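You operate a simulated robot arm through the tools that you are given. There is no shell and no other tool. Be economical: measure what you need, move in short steps, check, and stop when the job is done.

Carry out the task below with a simulated two-armed robot. There is one attempt and no reset: what you move stays moved.

TASK
Pin and rack the green shackle, then clamp the shackle that the purple card names.
Fine: its own pin screwed home before the vice is opened; the green shackle goes to its own cradle.

Only the result counts: the job must be done as asked and must still hold three seconds after the hand-in. Knocking over, shifting, dropping, spilling or breaking anything else fails it.

THE ROBOT
Two 6-joint arms with two-finger parallel grippers on one trunk that stands fixed in place. Base frame: the origin is at the foot of the trunk, x ahead of it, y to its left, z up; the work surface is at about z = 0.85. Lengths are in m, angles in rad, forces in N, time in s.
The left shoulder is at [0.28, 0.185, 1.13], the right one opposite. With the tool pointing down near the work surface each hand reaches from about 0.54 to 0.94 m from the base axis, measured 20 degrees to its own side. Payload 1.57 kg a hand.
The tool frame of a hand sits at the grasp point between the pads (the TCP): z along the fingers, y along the line on which they close. The tips reach 0.03 m beyond it. The gripper opens to 0.08 m. The fingers are 0.017 m wide and 0.012 m thick; the gripper's body (0.04 by 0.082 m) begins 0.08 m behind the TCP.
Orientation is that of the tool frame in the base frame, as a unit quaternion [x, y, z, w]. With the fingers straight down and closing along the base's y, the tool's x points along the base's -x, its y along +y and its z along -z.

THE INTERFACE
- The arms move only by the tool jog_arm. It takes "left_steps", "right_steps" or both (then of equal length, played together; a hand with none holds still); each is a list of rows, each an object of numbers (a shift or turn left out is 0, a gripper value left out holds the last): "x", "y", "z": the shift along the tool's x, y, z in m; "ax", "ay", "az": the turn, a rotation vector about the tool's x, y, z in rad. In form: [{"x": .., "y": .., "z": .., "ax": .., "ay": .., "az": ..}, ...]. A call has 1 to 8 rows; each row shifts and turns the commanded pose from where the row before left it, along the tool's axes as they then stand. "left_jaw" and "right_jaw" are, for a hand that has rows, the gripper command, from -1 (shut) to 1 (fully open), values between in proportion, set as the call begins (left out, the last holds). Rows are played at 5 a second. More than 0.05 m and 0.15 rad between two rows, or a gripper value outside its range, and nothing of the call is played. A pose out of reach is approached as far as the arm can. The call stops where the force on the tool passes 40 N (or 10 N more than at its start, if that is more) or the arm is blocked; 0.2 s more then pass. The fingers move at their own pace (about 0.153 m/s each) and stop on an object; they squeeze with about 33 N. The grip force told is the motor's: it shows also when the fingers shut on nothing. Time passes only in rows, and 0.2 s behind the last, so rows that do not move let the fingers close. It gives the time, the measured TCP pose, the force on the tool (base axes), the opening and the grip force at its end, in the units of the frame above (readings bear some noise), with the torque about the TCP (base axes, N m) and any sound that the robot's microphone picked up.
- Cameras (640 x 400 px; columns grow to the right, rows downward): "scene" is now at [0.2323, -0.0202, 1.5689]; the picture's right is [-0.22, -0.98, 0.00], its down [-0.78, 0.17, -0.60] and it looks along [0.58, -0.13, -0.80] (base axes); focal length 332 px, centre (320, 200). "left" rides on the left gripper at [0.072, 0.007, -0.122] in its tool frame; the picture's right is [-0.09, 1.00, 0.00], its down [-0.84, -0.08, -0.54] and it looks along [-0.54, -0.05, 0.84] (tool axes); focal length 238 px, centre (320, 200). "right" rides on the right gripper at [0.072, -0.007, -0.122] in its tool frame; the picture's right is [0.09, 1.00, 0.00], its down [-0.84, 0.08, -0.54] and it looks along [-0.54, 0.05, 0.84] (tool axes); focal length 238 px, centre (320, 200). There is no depth. A picture from a camera that has moved, and an enlarged one, comes with that camera's place and axes in the base frame and with its lens. The place of the scene camera against the robot may be out by one fixed shift of up to 0.012 m in any direction.
- grab_frame(camera): a new picture of that camera. It takes no simulated time.
- lift_body(by): slides the trunk up (or, below 0, down) by that many m; the arms and the scene camera ride with it, the base frame stays. It gives what a move gives, with no picture.
- pan_tilt(pan, tilt): turns the head with the scene camera to pan (to the left, within 1.501 rad either way) and tilt (down, from -0.506 to 1.204), counted from straight ahead of the robot. It gives what a move gives.
- inspect(camera, box): a new picture of the part [left, top, right, bottom] of that camera's present view, enlarged. It takes no simulated time.
- finish_job(): hands the job in; it is judged then, once.

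Go step by step. Nothing tells you positions but the pictures and the camera data: compare them with the known pose of the tool, close in by small moves and look again before you grip or let go. The budget is 120 turns and 74 pictures, counting those below and the enlarged ones. Unless the task says otherwise, let go and move clear before handing in, and close with one line.

The tools are called after "Request:" as name(argument=value, ...) on one line, values as JSON. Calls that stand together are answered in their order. jog_arm: Moves the arms, as the interface text tells. Its arguments: {"type":"object","properties":{"left_steps":{"type":"array"},"left_jaw":{"type":"number"},"right_steps":{"type":"array"},"right_jaw":{"type":"number"}},"required":[]} The other tools are called the same way: lift_body (by) slides the trunk up or down; pan_tilt (pan, tilt) turns the head that bears the scene camera; grab_frame (camera) takes a picture; inspect (camera, box) takes an enlarged picture of a part of a camera's view; finish_job () hands the job in.

At the start:

```text
time: 0.0
left_tcp_pos: [0.5738, 0.0598, 1.213]
left_tool_rot: [0.0, 1.0, 0.0, 0.001]
left_force: [-0.2, -0.5, -0.2]
left_torque: [0.01, -0.01, 0.0]
left_finger_gap: 0.0801
left_gripper_force: 0.0
right_tcp_pos: [0.5183, -0.3181, 1.1665]
right_tool_rot: [0.001, 1.0, 0.0, 0.0]
right_force: [0.6, 0.2, 0.3]
right_torque: [0.03, 0.01, -0.02]
right_finger_gap: 0.08
right_gripper_force: 0.0
trunk travel left (down, up): [-0.825, 0.165]
head pan, tilt: [-0.218, 0.932]
```

scene: 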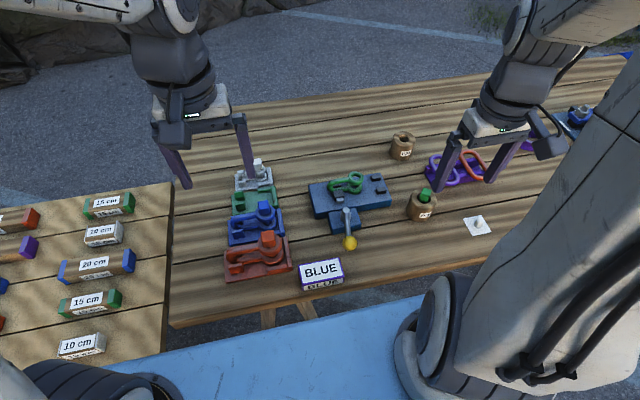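
right: 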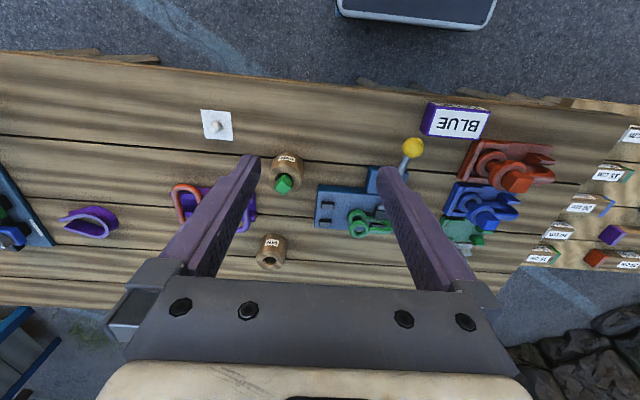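
left: 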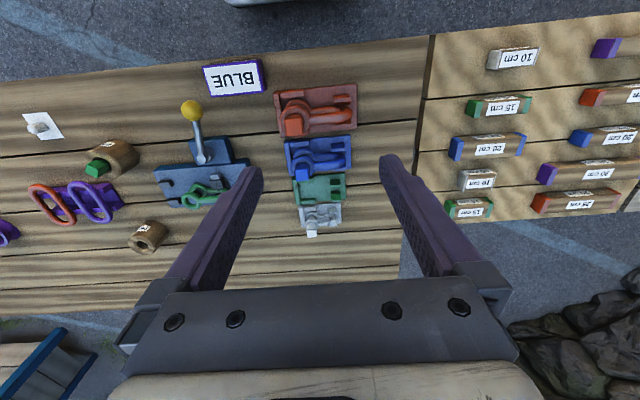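

I see a vice holding the green shackle, a green pin in one of two wooden cups, four cradles (grey, green, blue, red), and a purple-framed card that reads BLUE. I'll look closer before moving.

Request:
inspect(camera="scene", box=[210, 130, 410, 300])

Request:
inspect(camera="scene", box=[380, 90, 620, 250])

Request:
inspect(camera="right", box=[150, 90, 550, 280])

Request:
inspect(camera="left", box=[20, 50, 380, 270])

```text
2.35 times, centred on (310, 215) of scene
camera zoom: at [0.2323, -0.0202, 1.5689], right [-0.22, -0.98, 0.0], down [-0.78, 0.17, -0.6], along [0.58, -0.13, -0.8], focal length 782 px, centre (344, 165)
```

zoom: 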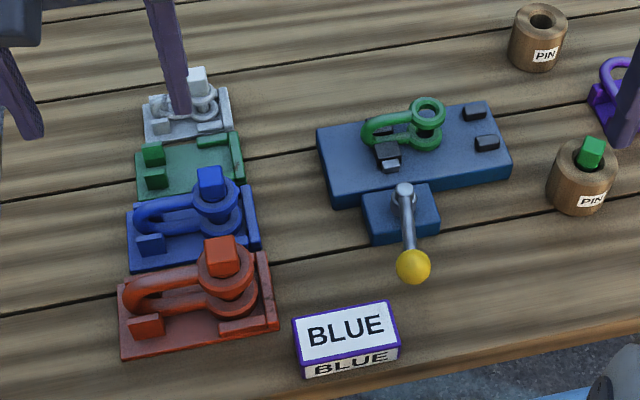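

```text
2.50 times, centred on (500, 170) of scene
camera zoom: at [0.2323, -0.0202, 1.5689], right [-0.22, -0.98, 0.0], down [-0.78, 0.17, -0.6], along [0.58, -0.13, -0.8], focal length 831 px, centre (-130, 275)
```

zoom: 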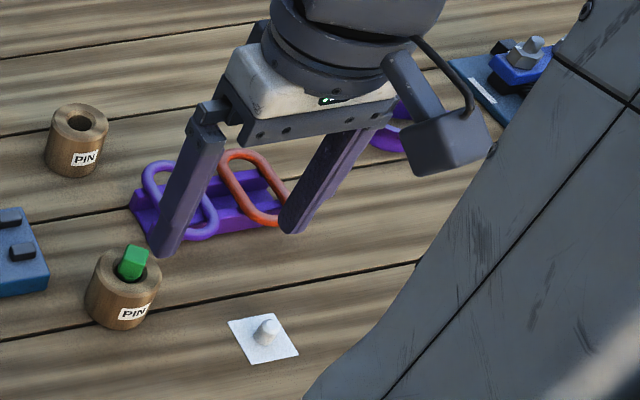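

```text
1.60 times, centred on (350, 185) of right
camera zoom: at [0.4461, -0.3245, 1.2879], right [-0.09, 1.0, 0.0], down [0.84, 0.08, 0.54], along [0.54, 0.05, -0.84], focal length 381 px, centre (272, 224)
```

zoom: 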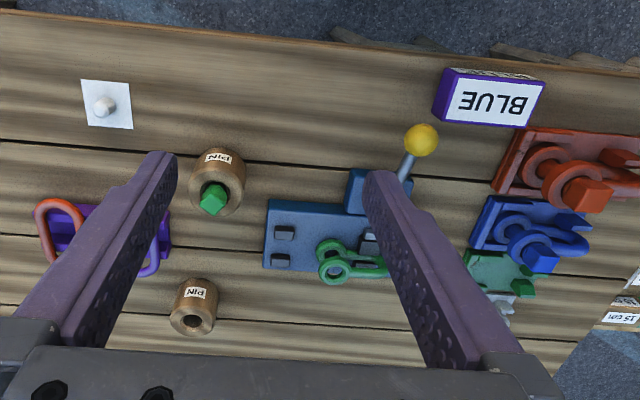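

```text
1.78 times, centred on (200, 160) of left
camera zoom: at [0.5009, 0.0657, 1.3352], right [0.09, 1.0, 0.0], down [0.84, -0.08, 0.54], along [0.54, -0.05, -0.84], focal length 424 px, centre (533, 271)
```

zoom: 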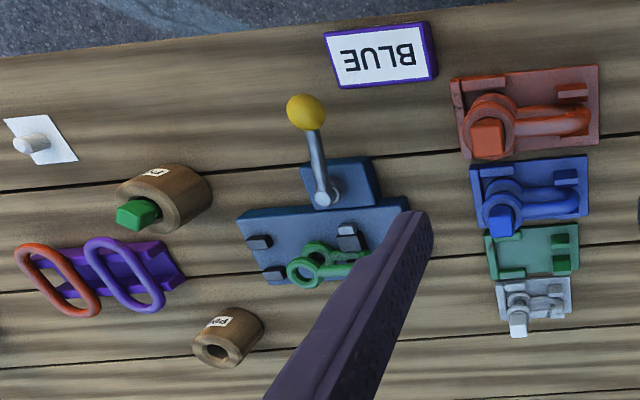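

The pin is at roughly (0.68, -0.39) and the vice at (0.74, -0.22). I'll bring the right hand over the pin and shift the left hand out of the way.

Request:
jog_arm(right_steps=[{"x": -0.03, "y": -0.014, "z": 0.02}, {"x": -0.03, "y": -0.014, "z": 0.02}, {"x": -0.03, "y": -0.014, "z": 0.02}, {"x": -0.03, "y": -0.014, "z": 0.02}, {"x": -0.03, "y": -0.014, "z": 0.02}], left_steps=[{"y": 0.05}, {"y": 0.05}, {"y": 0.05}, {"y": 0.05}, {"y": 0.05}])

Request:
grab_frame(camera="right")

Request:
grab_frame(camera="scene")

```text
time: 1.2
left_tcp_pos: [0.5712, 0.3094, 1.211]
left_tool_rot: [0.001, 1.0, 0.0, 0.001]
left_force: [0.0, 0.1, 0.0]
left_torque: [0.04, 0.0, -0.03]
left_finger_gap: 0.08
left_gripper_force: 0.1
right_tcp_pos: [0.6698, -0.3893, 1.0652]
right_tool_rot: [0.0, 1.0, 0.0, 0.0]
right_force: [0.5, -0.3, -0.4]
right_torque: [0.02, 0.04, -0.01]
right_finger_gap: 0.0801
right_gripper_force: 0.1
trunk travel left (down, up): [-0.825, 0.165]
head pan, tilt: [-0.218, 0.932]
```

```text
66 pictures are left
camera right: at [0.5971, -0.3947, 1.1874], right [-0.09, 1.0, 0.0], down [0.84, 0.08, 0.54], along [0.54, 0.05, -0.84], focal length 238 px, centre (320, 200)
```

right: 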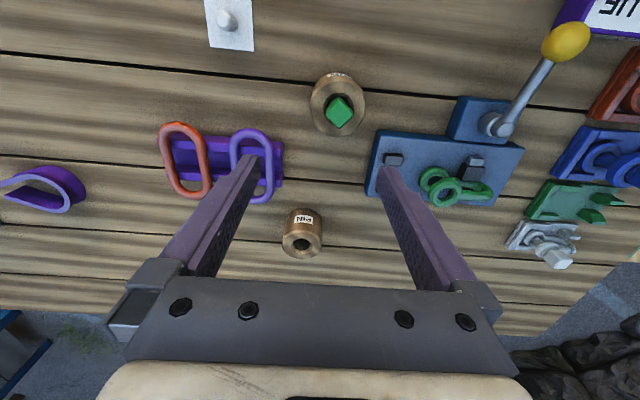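

```text
65 pictures are left
camera scene: at [0.2321, -0.0203, 1.5689], right [-0.22, -0.98, 0.0], down [-0.78, 0.17, -0.6], along [0.58, -0.13, -0.8], focal length 332 px, centre (320, 200)
```

scene: 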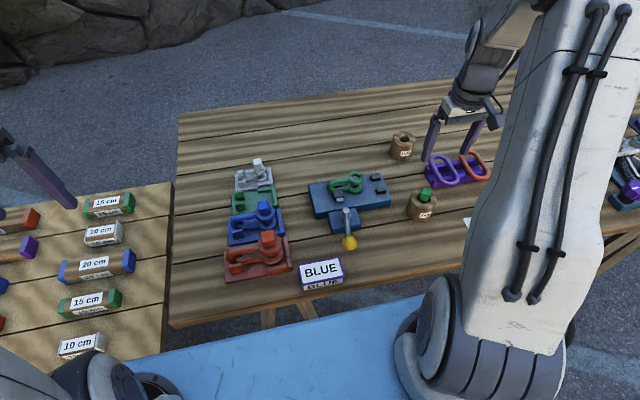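

Request:
jog_arm(right_steps=[{"x": 0.009, "y": 0.01, "z": 0.03}, {"x": 0.009, "y": 0.01, "z": 0.03}])

Request:
grab_frame(camera="right")

Request:
inspect(camera="scene", box=[380, 120, 480, 240])

Request:
inspect(camera="scene", box=[300, 160, 400, 260])

```text
time: 1.8
left_tcp_pos: [0.5721, 0.3097, 1.2109]
left_tool_rot: [0.001, 1.0, 0.0, -0.001]
left_force: [0.3, 0.6, -0.1]
left_torque: [0.02, -0.01, 0.0]
left_finger_gap: 0.0801
left_gripper_force: 0.1
right_tcp_pos: [0.6518, -0.3705, 1.0068]
right_tool_rot: [0.0, 1.0, 0.0, -0.001]
right_force: [-0.1, 0.8, -0.2]
right_torque: [0.04, -0.03, 0.02]
right_finger_gap: 0.0801
right_gripper_force: 0.0
trunk travel left (down, up): [-0.825, 0.165]
head pan, tilt: [-0.218, 0.932]
```

```text
64 pictures are left
camera right: at [0.5788, -0.3752, 1.1276], right [-0.09, 1.0, 0.0], down [0.84, 0.08, 0.54], along [0.54, 0.05, -0.84], focal length 238 px, centre (320, 200)
```

right: 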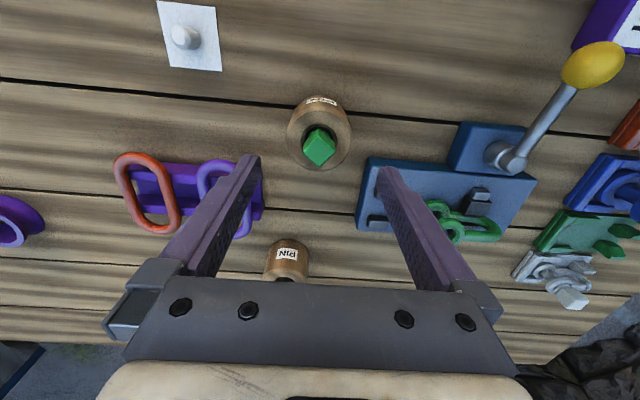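

```text
3.33 times, centred on (430, 180) of scene
camera zoom: at [0.2323, -0.0202, 1.569], right [-0.22, -0.98, 0.0], down [-0.78, 0.17, -0.6], along [0.58, -0.13, -0.8], focal length 1108 px, centre (-47, 267)
```

zoom: 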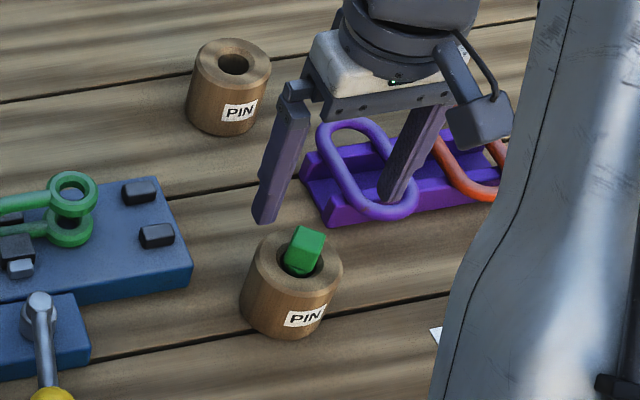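

```text
4.00 times, centred on (350, 210) of scene
camera zoom: at [0.2323, -0.0202, 1.569], right [-0.22, -0.98, 0.0], down [-0.78, 0.17, -0.6], along [0.58, -0.13, -0.8], focal length 1329 px, centre (200, 160)
```

zoom: 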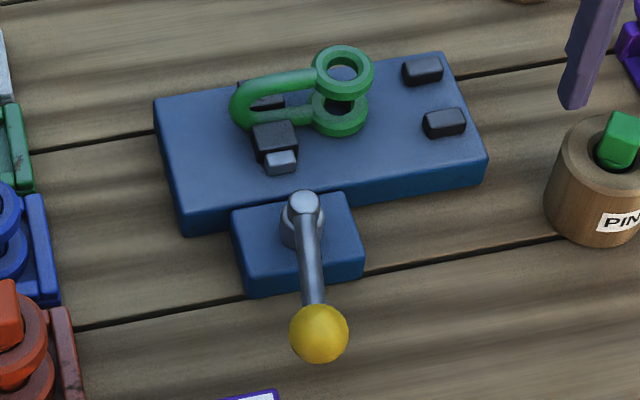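

Request:
inspect(camera="right", box=[270, 85, 370, 185])

Request:
inspect(camera="right", box=[350, 110, 550, 270])

```text
4.00 times, centred on (320, 135) of right
camera zoom: at [0.5788, -0.3752, 1.1276], right [-0.09, 1.0, 0.0], down [0.84, 0.08, 0.54], along [0.54, 0.05, -0.84], focal length 953 px, centre (320, 460)
```

zoom: 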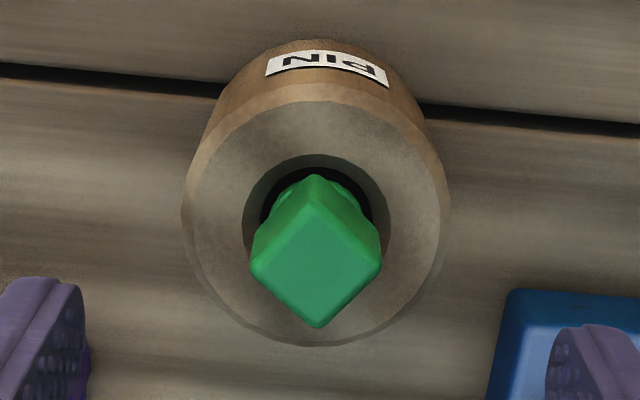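

```text
2.50 times, centred on (450, 190) of right
camera zoom: at [0.5788, -0.3752, 1.1276], right [-0.09, 1.0, 0.0], down [0.84, 0.08, 0.54], along [0.54, 0.05, -0.84], focal length 596 px, centre (-5, 225)
```

zoom: 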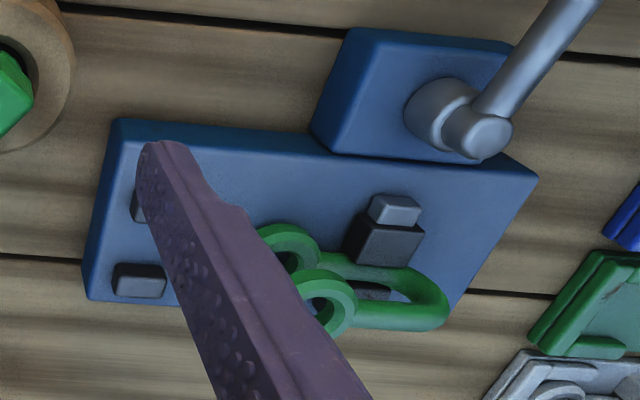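

The pin's square head is centred at about (0.653, -0.369) with its top at about z 0.93, turned about 52°. I'll turn the hand by -52° so I get the longest clockwise screwing stroke, and come down partway.

Request:
jog_arm(right_steps=[{"x": -0.0015, "y": 0.001, "az": -0.13}, {"az": -0.13}, {"az": -0.13}, {"az": -0.13}, {"az": -0.13}, {"az": -0.13}, {"az": -0.128}, {"z": 0.042}])

Request:
grab_frame(camera="right")

Request:
inspect(camera="scene", box=[380, 140, 480, 240])

```text
time: 3.6
left_tcp_pos: [0.5724, 0.308, 1.212]
left_tool_rot: [-0.001, 1.0, -0.001, 0.0]
left_force: [-0.5, 0.1, 0.9]
left_torque: [-0.03, 0.01, -0.02]
left_finger_gap: 0.0798
left_gripper_force: 0.0
right_tcp_pos: [0.652, -0.3698, 0.9649]
right_tool_rot: [-0.44, 0.898, 0.0, 0.0]
right_force: [0.0, -0.3, -0.2]
right_torque: [0.01, -0.01, 0.05]
right_finger_gap: 0.0799
right_gripper_force: 0.0
trunk travel left (down, up): [-0.825, 0.165]
head pan, tilt: [-0.218, 0.932]
```

```text
59 pictures are left
camera right: at [0.6118, -0.4285, 1.0864], right [-0.84, 0.54, 0.0], down [0.45, 0.71, 0.54], along [0.29, 0.46, -0.84], focal length 238 px, centre (320, 200)
```

right: 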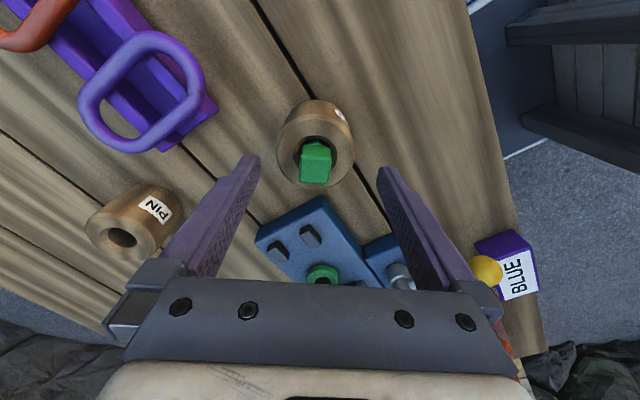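

```text
4.00 times, centred on (430, 190) of scene
camera zoom: at [0.232, -0.02, 1.569], right [-0.22, -0.98, 0.0], down [-0.78, 0.17, -0.6], along [0.58, -0.13, -0.8], focal length 1329 px, centre (-120, 240)
```

zoom: 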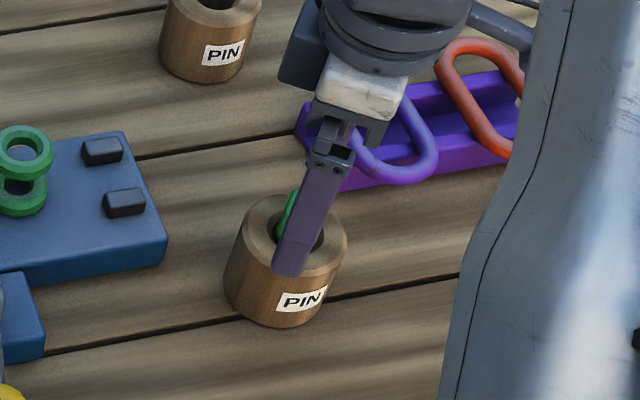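

Request:
inspect(camera="right", box=[240, 80, 400, 220])

```text
2.86 times, centred on (320, 150) of right
camera zoom: at [0.6118, -0.4285, 1.0864], right [-0.84, 0.54, 0.0], down [0.45, 0.71, 0.54], along [0.29, 0.46, -0.84], focal length 681 px, centre (320, 343)
```

zoom: 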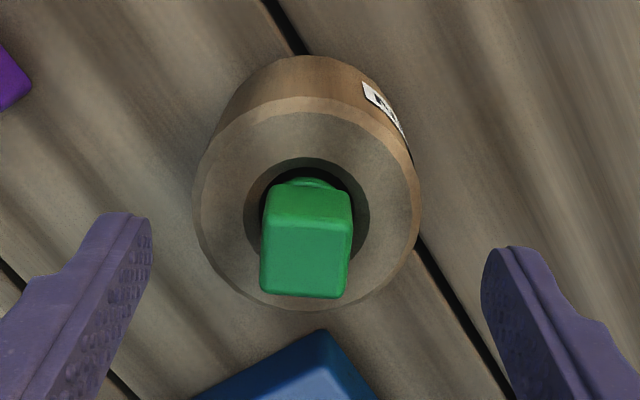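

Request:
jog_arm(right_steps=[{"x": -0.004, "z": 0.01}, {"z": 0.007}], right_jaw=0.2)

Request:
inspect(camera="right", box=[240, 80, 400, 220])

Request:
inspect(camera="scene", box=[400, 170, 460, 230])

```text
time: 4.2
left_tcp_pos: [0.5719, 0.3096, 1.2121]
left_tool_rot: [0.0, 1.0, 0.0, 0.0]
left_force: [0.0, -0.1, 0.3]
left_torque: [-0.01, 0.03, 0.0]
left_finger_gap: 0.0803
left_gripper_force: 0.0
right_tcp_pos: [0.6533, -0.3646, 0.9478]
right_tool_rot: [-0.438, 0.899, 0.001, 0.001]
right_force: [0.0, 0.2, 0.7]
right_torque: [0.01, 0.01, 0.0]
right_finger_gap: 0.0479
right_gripper_force: 0.1
trunk travel left (down, up): [-0.825, 0.165]
head pan, tilt: [-0.218, 0.932]
```

```text
2.86 times, centred on (320, 150) of right
camera zoom: at [0.6146, -0.4248, 1.0691], right [-0.84, 0.54, 0.0], down [0.45, 0.71, 0.54], along [0.29, 0.46, -0.84], focal length 681 px, centre (320, 343)
```

zoom: 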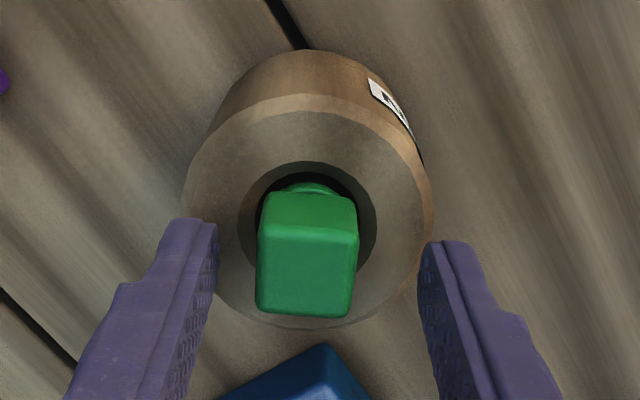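

```text
6.67 times, centred on (430, 200) of scene
camera zoom: at [0.2323, -0.0201, 1.5689], right [-0.22, -0.98, 0.0], down [-0.78, 0.17, -0.6], along [0.58, -0.13, -0.8], focal length 2215 px, centre (-413, 200)
```

zoom: 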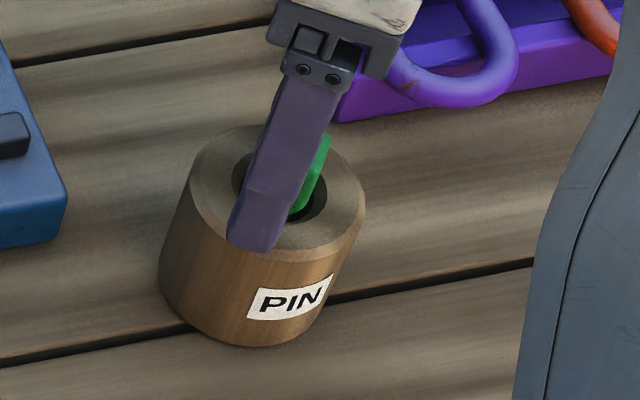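

Request:
jog_arm(right_steps=[{}, {}, {}], right_jaw=-1)

Request:
inspect(camera="right", box=[240, 80, 400, 220])

```text
time: 5.0
left_tcp_pos: [0.5737, 0.308, 1.2121]
left_tool_rot: [0.0, 1.0, -0.001, 0.001]
left_force: [-0.1, 0.1, 0.2]
left_torque: [-0.02, -0.01, -0.03]
left_finger_gap: 0.08
left_gripper_force: 0.1
right_tcp_pos: [0.6557, -0.3654, 0.9481]
right_tool_rot: [-0.438, 0.899, -0.002, 0.003]
right_force: [12.1, -10.5, 6.7]
right_torque: [-0.4, -0.37, 0.05]
right_finger_gap: 0.021
right_gripper_force: 33.2
trunk travel left (down, up): [-0.825, 0.165]
head pan, tilt: [-0.218, 0.932]
```

```text
2.86 times, centred on (320, 150) of right
camera zoom: at [0.616, -0.426, 1.0699], right [-0.84, 0.54, -0.01], down [0.45, 0.71, 0.54], along [0.3, 0.45, -0.84], focal length 681 px, centre (320, 343)
```

zoom: 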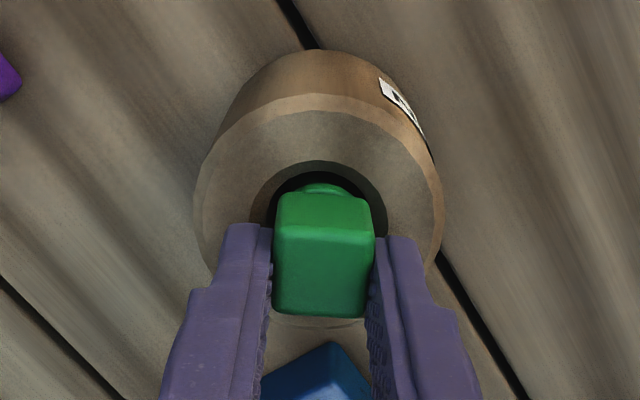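

Request:
jog_arm(right_steps=[{"y": -0.002}, {"z": -0.02}, {"z": -0.03}, {"z": -0.03}, {"z": -0.03}])

Request:
grab_frame(camera="right")

Request:
inspect(camera="scene", box=[380, 100, 500, 230])

```text
time: 6.2
left_tcp_pos: [0.5731, 0.3109, 1.2123]
left_tool_rot: [0.0, 1.0, 0.0, -0.001]
left_force: [-0.1, -0.7, 0.4]
left_torque: [0.03, -0.01, 0.04]
left_finger_gap: 0.0802
left_gripper_force: 0.1
right_tcp_pos: [0.6564, -0.3654, 1.058]
right_tool_rot: [-0.438, 0.899, 0.002, 0.0]
right_force: [0.4, -1.1, -1.4]
right_torque: [0.01, 0.0, -0.01]
right_finger_gap: 0.0214
right_gripper_force: 33.1
trunk travel left (down, up): [-0.825, 0.165]
head pan, tilt: [-0.218, 0.932]
```

```text
53 pictures are left
camera right: at [0.6168, -0.4248, 1.1789], right [-0.84, 0.54, 0.0], down [0.45, 0.71, 0.54], along [0.29, 0.46, -0.84], focal length 238 px, centre (320, 200)
```

right: 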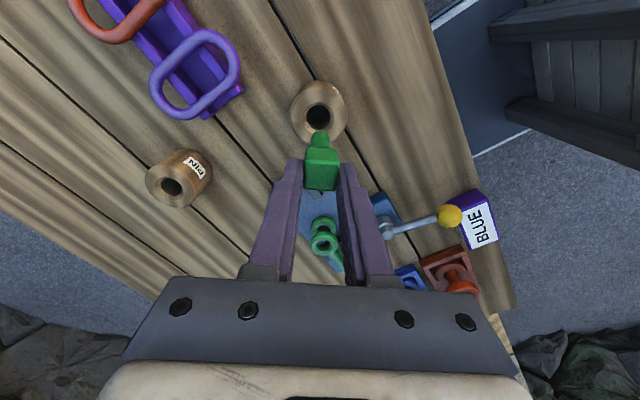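

```text
3.08 times, centred on (440, 165) of scene
camera zoom: at [0.2324, -0.0203, 1.5689], right [-0.22, -0.98, 0.0], down [-0.78, 0.17, -0.6], along [0.58, -0.13, -0.8], focal length 1022 px, centre (-49, 308)
```

zoom: 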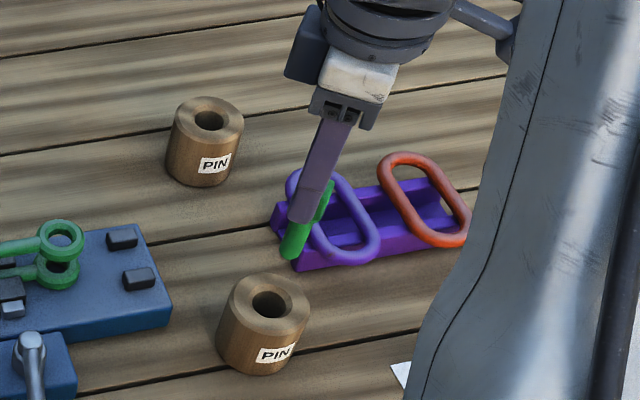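

The pin came out cleanly and its tip is roughly 0.093 m below the TCP. Next I'll measure the shackle eye more exactly.

Request:
inspect(camera="right", box=[270, 120, 430, 290])

Request:
jog_arm(right_steps=[{"x": -0.045, "z": -0.01}, {"x": -0.04, "z": -0.01}, {"x": -0.01, "y": 0.0, "z": -0.01}])

Request:
grab_frame(camera="right")

```text
2.35 times, centred on (350, 205) of right
camera zoom: at [0.6168, -0.4248, 1.1789], right [-0.84, 0.54, 0.0], down [0.45, 0.71, 0.54], along [0.29, 0.46, -0.84], focal length 561 px, centre (249, 188)
```

zoom: 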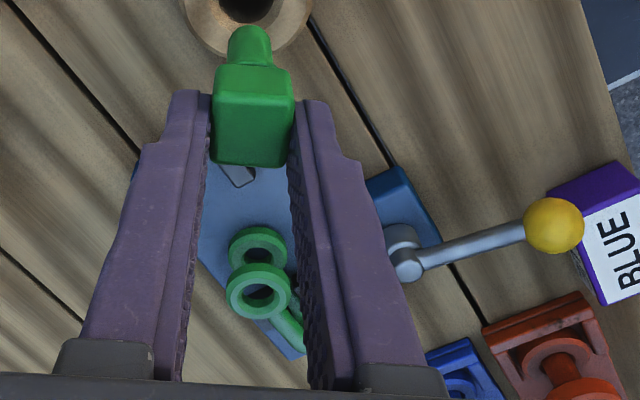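

```text
time: 7.0
left_tcp_pos: [0.5724, 0.3104, 1.2116]
left_tool_rot: [0.001, 1.0, -0.001, 0.0]
left_force: [0.3, 0.1, -0.8]
left_torque: [-0.01, -0.05, 0.01]
left_finger_gap: 0.08
left_gripper_force: 0.1
right_tcp_pos: [0.7141, -0.2902, 1.0883]
right_tool_rot: [-0.438, 0.899, 0.0, 0.0]
right_force: [0.8, 0.6, -0.9]
right_torque: [-0.02, 0.0, -0.02]
right_finger_gap: 0.0213
right_gripper_force: 32.8
trunk travel left (down, up): [-0.825, 0.165]
head pan, tilt: [-0.218, 0.932]
```

```text
50 pictures are left
camera right: at [0.674, -0.3495, 1.2099], right [-0.84, 0.54, 0.0], down [0.45, 0.71, 0.54], along [0.29, 0.46, -0.84], focal length 238 px, centre (320, 200)
```

right: 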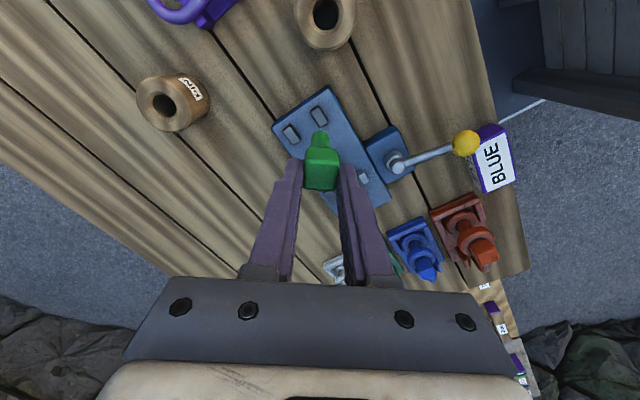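

I'll bring the left hand's camera in as a side view, looking from the left towards the vice.

Request:
jog_arm(left_steps=[{"x": -0.02, "y": -0.04, "z": 0.015}, {"x": -0.02, "y": -0.04, "z": 0.015}, {"x": -0.02, "y": -0.04, "z": 0.015}, {"x": -0.02, "y": -0.04, "z": 0.015}, {"x": -0.02, "y": -0.04, "z": 0.015}, {"x": -0.02, "y": -0.04, "z": 0.015}, {"x": -0.02, "y": -0.04, "z": 0.015}, {"x": -0.02, "y": -0.04, "z": 0.015}])

Request:
jog_arm(left_steps=[{"az": 0.145}, {"az": 0.145}, {"az": 0.145}, {"az": 0.145}, {"az": 0.145}, {"az": 0.145}, {"az": 0.145}, {"az": 0.145}])

Request:
jog_arm(left_steps=[{"az": 0.137}, {"az": 0.137}, {"az": 0.137}], right_steps=[{"x": -0.025, "z": 0.0}, {"x": -0.025, "z": 0.0}, {"x": -0.015, "z": 0.0}])

Request:
grab_frame(camera="left")

Request:
grab_frame(camera="scene")

```text
time: 8.8
left_tcp_pos: [0.7332, -0.0103, 1.0924]
left_tool_rot: [0.001, 1.0, 0.0, -0.001]
left_force: [0.4, -0.2, 0.2]
left_torque: [-0.02, -0.01, 0.0]
left_finger_gap: 0.0798
left_gripper_force: 0.1
right_tcp_pos: [0.7138, -0.2894, 1.0874]
right_tool_rot: [-0.439, 0.899, 0.0, 0.001]
right_force: [0.6, -0.4, -0.8]
right_torque: [0.01, 0.01, -0.01]
right_finger_gap: 0.0213
right_gripper_force: 32.7
trunk travel left (down, up): [-0.825, 0.165]
head pan, tilt: [-0.218, 0.932]
```

```text
time: 10.6
left_tcp_pos: [0.7318, -0.0105, 1.0919]
left_tool_rot: [0.55, 0.835, 0.0, 0.0]
left_force: [-0.2, 0.1, -0.1]
left_torque: [-0.02, 0.01, 0.03]
left_finger_gap: 0.08
left_gripper_force: 0.0
right_tcp_pos: [0.7137, -0.2909, 1.0881]
right_tool_rot: [-0.438, 0.899, 0.0, 0.001]
right_force: [-0.8, 0.4, -0.7]
right_torque: [0.01, 0.02, -0.02]
right_finger_gap: 0.0212
right_gripper_force: 33.0
trunk travel left (down, up): [-0.825, 0.165]
head pan, tilt: [-0.218, 0.932]
```

```text
time: 11.4
left_tcp_pos: [0.7328, -0.0115, 1.0915]
left_tool_rot: [0.708, 0.706, 0.0, 0.001]
left_force: [-0.1, 0.9, -0.4]
left_torque: [0.01, 0.01, 0.02]
left_finger_gap: 0.0802
left_gripper_force: 0.1
right_tcp_pos: [0.7545, -0.2403, 1.0869]
right_tool_rot: [-0.439, 0.898, 0.001, -0.001]
right_force: [-0.7, -0.2, -1.0]
right_torque: [0.02, 0.0, -0.01]
right_finger_gap: 0.0212
right_gripper_force: 32.9
trunk travel left (down, up): [-0.825, 0.165]
head pan, tilt: [-0.218, 0.932]
```

```text
49 pictures are left
camera left: at [0.7398, 0.0605, 1.2152], right [1.0, -0.1, 0.0], down [-0.08, -0.84, 0.54], along [-0.05, -0.54, -0.84], focal length 238 px, centre (320, 200)
```

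left: 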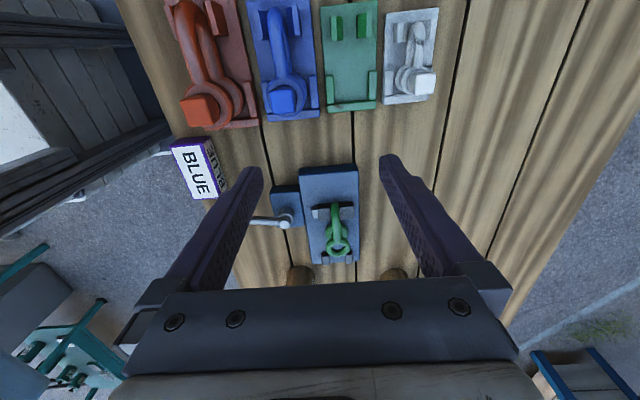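

```text
48 pictures are left
camera scene: at [0.2324, -0.0203, 1.5689], right [-0.22, -0.98, 0.0], down [-0.78, 0.17, -0.6], along [0.58, -0.13, -0.8], focal length 332 px, centre (320, 200)
```

scene: 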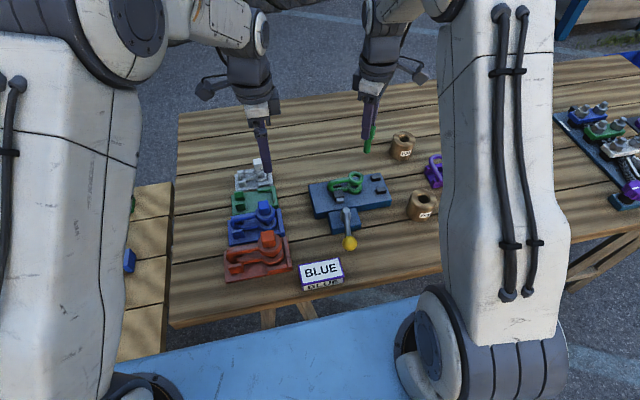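

Request:
inspect(camera="left", box=[260, 150, 400, 280])

Request:
inspect(camera="scene", box=[300, 100, 400, 260])

```text
3.08 times, centred on (330, 215) of left
camera zoom: at [0.7398, 0.0605, 1.2152], right [1.0, -0.1, 0.0], down [-0.08, -0.84, 0.54], along [-0.05, -0.54, -0.84], focal length 733 px, centre (289, 154)
```

zoom: 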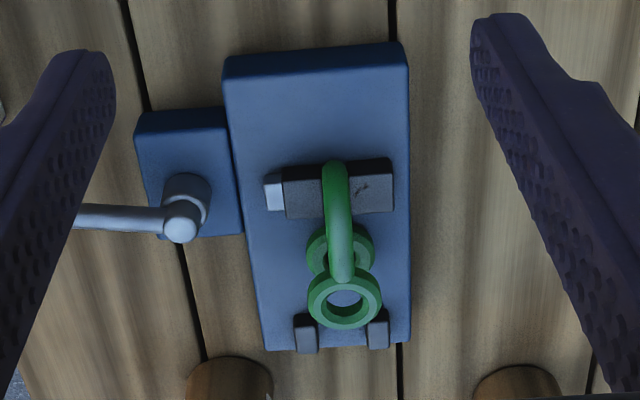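

```text
2.50 times, centred on (350, 180) of scene
camera zoom: at [0.2324, -0.0203, 1.5689], right [-0.22, -0.98, 0.0], down [-0.78, 0.17, -0.6], along [0.58, -0.13, -0.8], focal length 831 px, centre (245, 250)
```

zoom: 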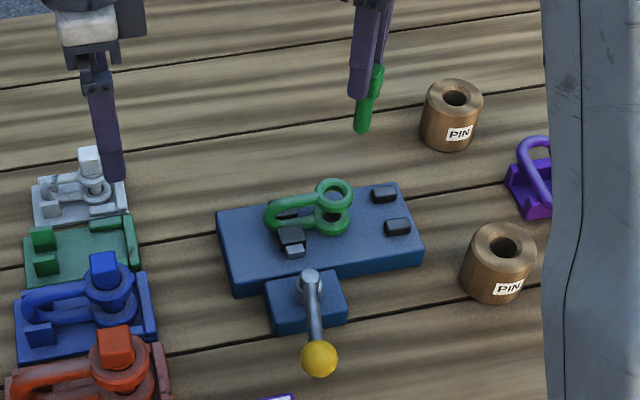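

Request:
jog_arm(left_steps=[{"x": -0.01, "z": -0.04}, {"x": -0.01, "z": -0.04}], right_steps=[{"x": -0.005, "y": 0.0125, "z": 0.01}, {"x": -0.005, "y": 0.0125, "z": 0.02}])

Request:
inspect(camera="left", box=[260, 130, 400, 270])

Request:
inspect(camera="scene", box=[310, 120, 390, 220])

```text
time: 12.0
left_tcp_pos: [0.7327, -0.0326, 1.1718]
left_tool_rot: [0.708, 0.706, 0.0, 0.0]
left_force: [-0.4, -0.1, -0.8]
left_torque: [0.01, 0.02, 0.0]
left_finger_gap: 0.0799
left_gripper_force: 0.1
right_tcp_pos: [0.7416, -0.2167, 1.0579]
right_tool_rot: [-0.439, 0.899, 0.0, 0.0]
right_force: [-0.3, -0.8, -1.2]
right_torque: [0.01, 0.01, -0.02]
right_finger_gap: 0.0213
right_gripper_force: 32.7
trunk travel left (down, up): [-0.825, 0.165]
head pan, tilt: [-0.218, 0.932]
```

```text
2.86 times, centred on (330, 200) of left
camera zoom: at [0.7395, 0.0394, 1.295], right [1.0, -0.09, 0.0], down [-0.08, -0.84, 0.54], along [-0.05, -0.54, -0.84], focal length 681 px, centre (291, 200)
```

zoom: 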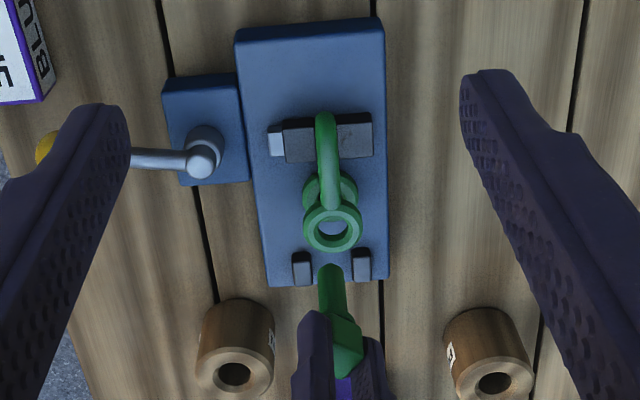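

```text
4.00 times, centred on (350, 170) of scene
camera zoom: at [0.2322, -0.0203, 1.5689], right [-0.22, -0.98, 0.0], down [-0.78, 0.17, -0.6], along [0.58, -0.13, -0.8], focal length 1329 px, centre (200, 320)
```

zoom: 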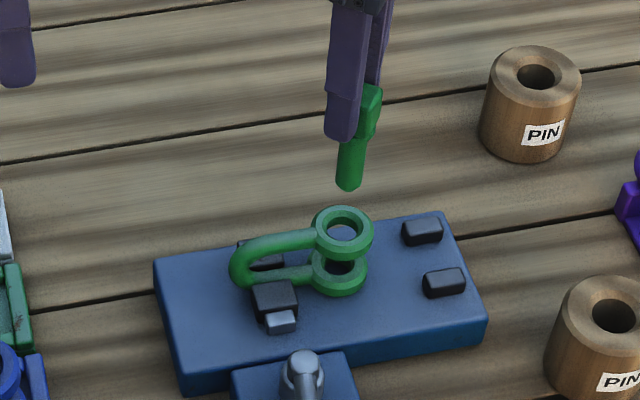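

Request:
jog_arm(right_steps=[{"x": -0.0022, "y": -0.0028, "z": 0.01}, {"z": 0.018}])

Request:
inspect(camera="left", box=[290, 180, 370, 260])

Request:
inspect(camera="scene", box=[325, 140, 385, 200])

```text
time: 12.6
left_tcp_pos: [0.7341, -0.032, 1.1716]
left_tool_rot: [0.708, 0.706, 0.0, -0.001]
left_force: [0.2, 0.1, 0.3]
left_torque: [0.01, -0.02, -0.02]
left_finger_gap: 0.0804
left_gripper_force: 0.1
right_tcp_pos: [0.7458, -0.2152, 1.0293]
right_tool_rot: [-0.439, 0.899, 0.0, -0.001]
right_force: [-0.3, 0.5, -0.9]
right_torque: [0.0, 0.02, -0.04]
right_finger_gap: 0.0209
right_gripper_force: 33.0
trunk travel left (down, up): [-0.825, 0.165]
head pan, tilt: [-0.218, 0.932]
```

```text
5.00 times, centred on (330, 220) of left
camera zoom: at [0.7398, 0.0395, 1.2945], right [1.0, -0.09, 0.0], down [-0.08, -0.84, 0.54], along [-0.05, -0.54, -0.84], focal length 1192 px, centre (270, 100)
```

zoom: 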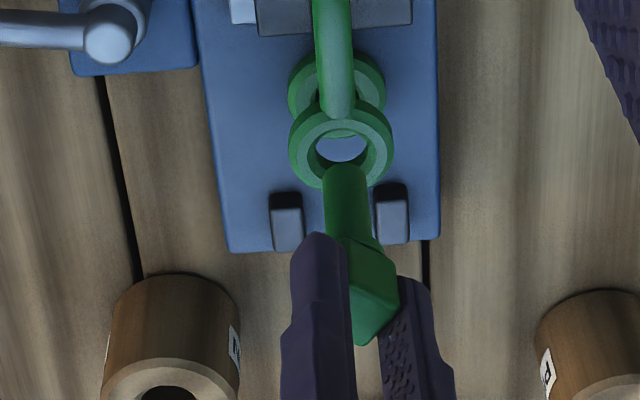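

```text
6.67 times, centred on (355, 170) of scene
camera zoom: at [0.2324, -0.0203, 1.5689], right [-0.22, -0.98, 0.0], down [-0.78, 0.17, -0.6], along [0.58, -0.13, -0.8], focal length 2215 px, centre (87, 400)
```

zoom: 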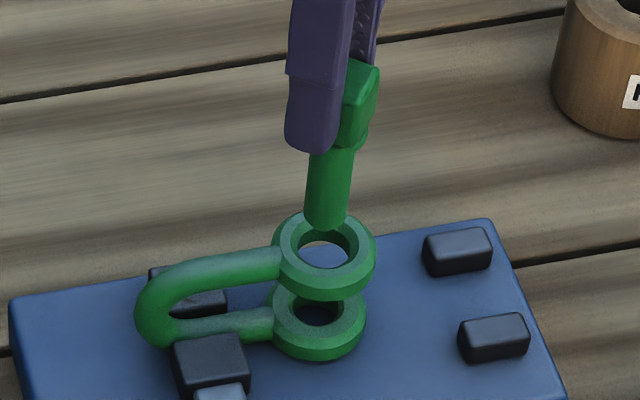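

The pin leans about 4–5° in the grip. I'll tilt the hand to correct that, keeping the tip in place, and look again.

Request:
jog_arm(right_steps=[{"x": 0.0012, "y": 0.0046, "ax": 0.07}, {}])

Request:
inspect(camera="left", box=[290, 180, 370, 260])

Request:
inspect(camera="scene", box=[325, 140, 385, 200])

```text
time: 13.2
left_tcp_pos: [0.7339, -0.0313, 1.1702]
left_tool_rot: [0.708, 0.706, 0.0, 0.0]
left_force: [-0.3, -0.1, -0.7]
left_torque: [-0.02, -0.02, -0.01]
left_finger_gap: 0.0801
left_gripper_force: 0.1
right_tcp_pos: [0.7409, -0.2147, 1.0299]
right_tool_rot: [-0.437, 0.899, -0.032, 0.016]
right_force: [-0.6, -0.1, -0.9]
right_torque: [0.0, -0.02, -0.01]
right_finger_gap: 0.0212
right_gripper_force: 33.0
trunk travel left (down, up): [-0.825, 0.165]
head pan, tilt: [-0.218, 0.932]
```

```text
5.00 times, centred on (330, 220) of left
camera zoom: at [0.7397, 0.0396, 1.2945], right [1.0, -0.09, 0.0], down [-0.08, -0.84, 0.54], along [-0.05, -0.54, -0.84], focal length 1192 px, centre (270, 100)
```

zoom: 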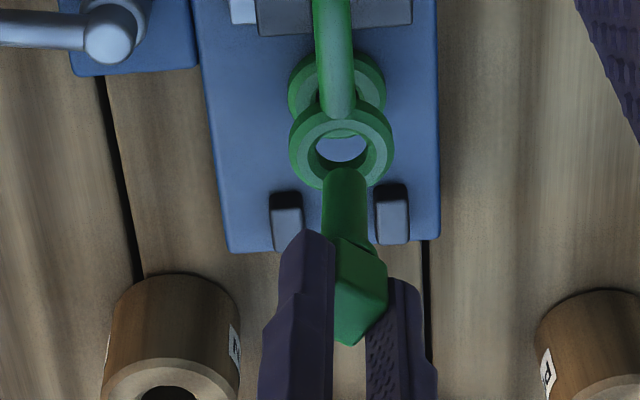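

```text
6.67 times, centred on (355, 170) of scene
camera zoom: at [0.2322, -0.0202, 1.569], right [-0.22, -0.98, 0.0], down [-0.78, 0.17, -0.6], along [0.58, -0.13, -0.8], focal length 2215 px, centre (87, 400)
```

zoom: 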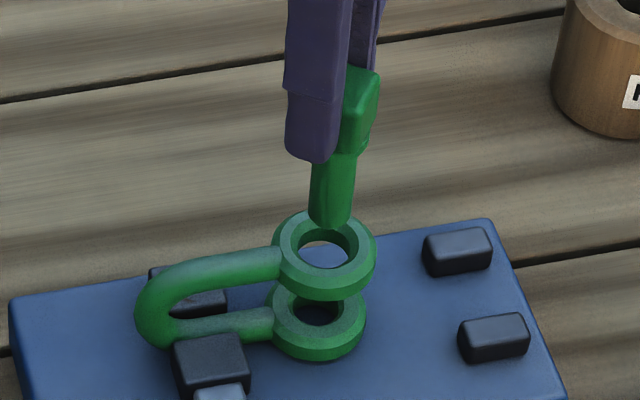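

Request:
jog_arm(right_steps=[{"y": 0.0007, "z": 0.01}, {"y": 0.0006, "z": 0.008}, {"y": 0.0006, "z": 0.008}])

Request:
inspect(camera="left", box=[290, 180, 370, 260])

Request:
inspect(camera="scene", box=[325, 150, 375, 200])

```text
time: 14.0
left_tcp_pos: [0.7334, -0.0326, 1.1709]
left_tool_rot: [0.708, 0.706, 0.001, 0.0]
left_force: [-1.4, -0.1, 0.2]
left_torque: [0.03, -0.02, 0.01]
left_finger_gap: 0.0802
left_gripper_force: 0.0
right_tcp_pos: [0.7405, -0.2146, 1.0029]
right_tool_rot: [-0.438, 0.898, -0.031, 0.016]
right_force: [-0.6, -1.6, -0.8]
right_torque: [0.0, 0.0, 0.0]
right_finger_gap: 0.0211
right_gripper_force: 32.8
trunk travel left (down, up): [-0.825, 0.165]
head pan, tilt: [-0.218, 0.932]
```

```text
5.00 times, centred on (330, 220) of left
camera zoom: at [0.7398, 0.0396, 1.2944], right [1.0, -0.09, 0.0], down [-0.08, -0.84, 0.54], along [-0.05, -0.54, -0.84], focal length 1192 px, centre (270, 100)
```

zoom: 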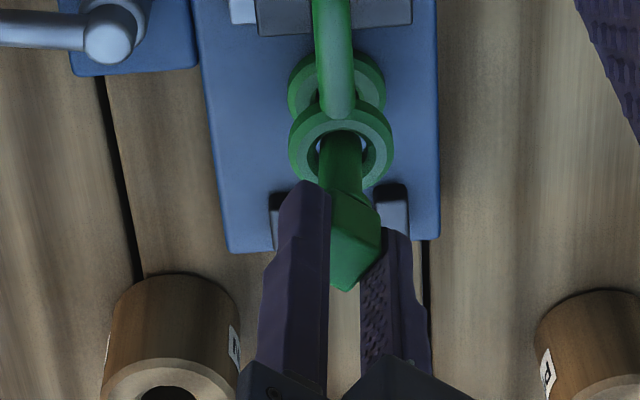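

```text
8.00 times, centred on (350, 175) of scene
camera zoom: at [0.2324, -0.0203, 1.5689], right [-0.22, -0.98, 0.0], down [-0.78, 0.17, -0.6], along [0.58, -0.13, -0.8], focal length 2658 px, centre (80, 400)
```

zoom: 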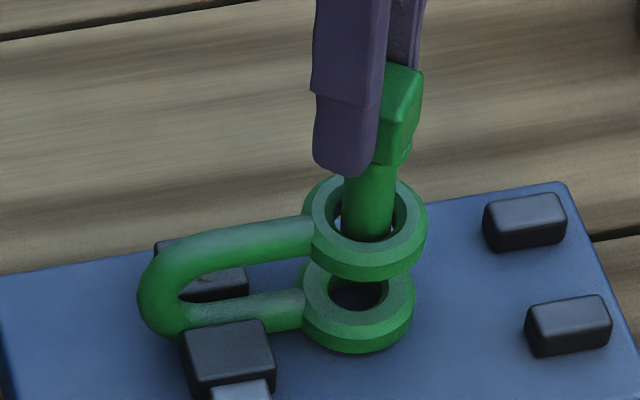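

Request:
jog_arm(right_steps=[{"y": 0.0005, "z": 0.007}, {"y": 0.0005, "z": 0.007}, {"y": 0.0004, "z": 0.006}])

Request:
inspect(camera="scene", box=[325, 150, 375, 200])

```text
time: 14.8
left_tcp_pos: [0.7336, -0.0317, 1.1715]
left_tool_rot: [0.708, 0.706, 0.0, 0.0]
left_force: [-0.4, -0.6, -0.7]
left_torque: [0.03, -0.01, -0.01]
left_finger_gap: 0.0803
left_gripper_force: 0.2
right_tcp_pos: [0.7408, -0.2147, 0.9828]
right_tool_rot: [-0.439, 0.898, -0.032, 0.015]
right_force: [-0.4, 0.1, -1.1]
right_torque: [-0.01, -0.02, 0.0]
right_finger_gap: 0.0212
right_gripper_force: 33.3
trunk travel left (down, up): [-0.825, 0.165]
head pan, tilt: [-0.218, 0.932]
```

```text
8.00 times, centred on (350, 175) of scene
camera zoom: at [0.2324, -0.0203, 1.5689], right [-0.22, -0.98, 0.0], down [-0.78, 0.17, -0.6], along [0.58, -0.13, -0.8], focal length 2658 px, centre (80, 400)
```

zoom: 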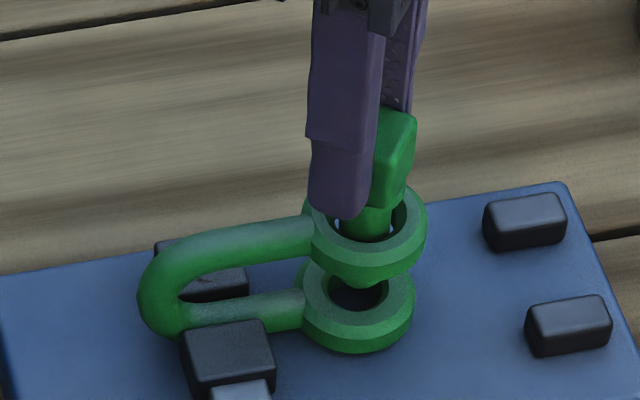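

Request:
jog_arm(right_steps=[{"y": 0.0003, "z": 0.004}, {"y": 0.0003, "z": 0.004}, {"y": 0.0002, "z": 0.003}])

Request:
inspect(camera="scene", box=[325, 150, 375, 200])

```text
time: 15.6
left_tcp_pos: [0.733, -0.0319, 1.1723]
left_tool_rot: [0.707, 0.707, 0.0, 0.001]
left_force: [-0.1, 0.4, -0.8]
left_torque: [0.02, -0.01, -0.01]
left_finger_gap: 0.0799
left_gripper_force: 0.0
right_tcp_pos: [0.7425, -0.2147, 0.976]
right_tool_rot: [-0.438, 0.898, -0.032, 0.018]
right_force: [-2.6, -2.9, 22.0]
right_torque: [0.74, 0.25, -0.03]
right_finger_gap: 0.0215
right_gripper_force: 33.0
trunk travel left (down, up): [-0.825, 0.165]
head pan, tilt: [-0.218, 0.932]
```

```text
8.00 times, centred on (350, 175) of scene
camera zoom: at [0.2316, -0.0202, 1.5696], right [-0.22, -0.98, 0.0], down [-0.78, 0.17, -0.6], along [0.58, -0.13, -0.8], focal length 2658 px, centre (80, 400)
```

zoom: 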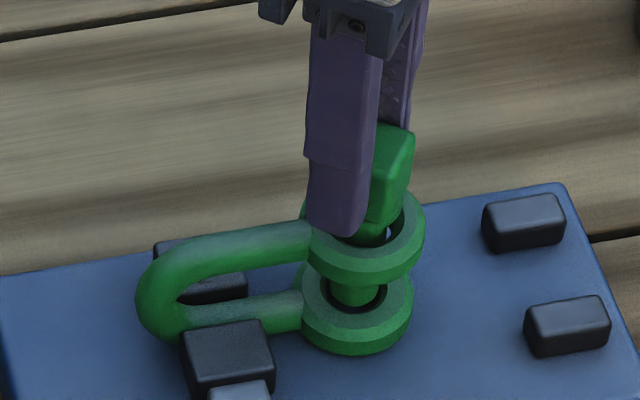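

Request:
jog_arm(right_steps=[{"az": 0.13, "ay": 0.009, "z": -0.001}, {"az": 0.13, "ay": 0.009}, {"az": 0.13, "ay": 0.009}, {"az": 0.13, "ay": 0.009}])

Request:
inspect(camera="left", box=[290, 170, 370, 250])

Request:
inspect(camera="scene", box=[325, 150, 375, 200])

```text
time: 16.6
left_tcp_pos: [0.7329, -0.0323, 1.1723]
left_tool_rot: [0.707, 0.707, -0.001, -0.001]
left_force: [-0.8, -0.7, -0.5]
left_torque: [-0.03, 0.02, 0.03]
left_finger_gap: 0.08
left_gripper_force: 0.1
right_tcp_pos: [0.7425, -0.2148, 0.9744]
right_tool_rot: [-0.191, 0.981, -0.035, 0.01]
right_force: [10.4, -6.5, 20.7]
right_torque: [0.53, -0.68, 0.04]
right_finger_gap: 0.0215
right_gripper_force: 33.0
trunk travel left (down, up): [-0.825, 0.165]
head pan, tilt: [-0.218, 0.932]
```

```text
5.00 times, centred on (330, 210) of left
camera zoom: at [0.7395, 0.0394, 1.2947], right [1.0, -0.09, 0.0], down [-0.08, -0.84, 0.54], along [-0.05, -0.54, -0.84], focal length 1192 px, centre (270, 150)
```

zoom: 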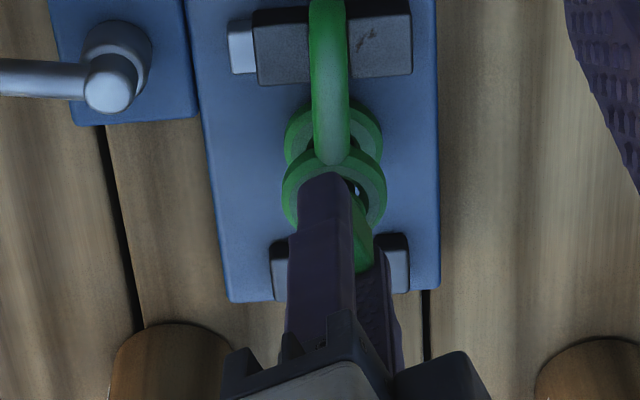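

```text
8.00 times, centred on (350, 175) of scene
camera zoom: at [0.232, -0.0204, 1.5691], right [-0.22, -0.98, 0.0], down [-0.78, 0.17, -0.6], along [0.58, -0.13, -0.8], focal length 2658 px, centre (80, 400)
```

zoom: 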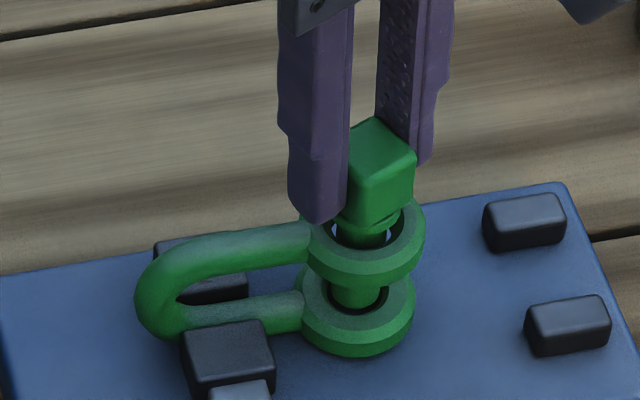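

Request:
jog_arm(right_steps=[{"z": -0.0015}, {"y": -0.0015, "ax": -0.025}, {"y": -0.0015, "ax": -0.025}, {}])

Request:
inspect(camera="scene", box=[325, 150, 375, 200])

```text
time: 17.6
left_tcp_pos: [0.7327, -0.0315, 1.1713]
left_tool_rot: [0.707, 0.707, 0.0, 0.0]
left_force: [0.2, -0.2, -0.2]
left_torque: [-0.05, 0.01, -0.02]
left_finger_gap: 0.08
left_gripper_force: 0.0
right_tcp_pos: [0.7433, -0.2177, 0.975]
right_tool_rot: [-0.192, 0.981, -0.01, 0.003]
right_force: [10.6, -2.0, 9.5]
right_torque: [-0.09, -0.59, 0.01]
right_finger_gap: 0.0211
right_gripper_force: 33.2
trunk travel left (down, up): [-0.825, 0.165]
head pan, tilt: [-0.218, 0.932]
```

```text
8.00 times, centred on (350, 175) of scene
camera zoom: at [0.2325, -0.0202, 1.5689], right [-0.22, -0.98, 0.0], down [-0.78, 0.17, -0.6], along [0.58, -0.13, -0.8], focal length 2658 px, centre (80, 400)
```

zoom: 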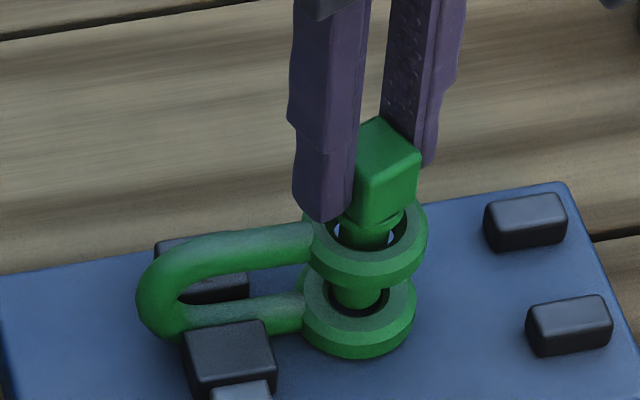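

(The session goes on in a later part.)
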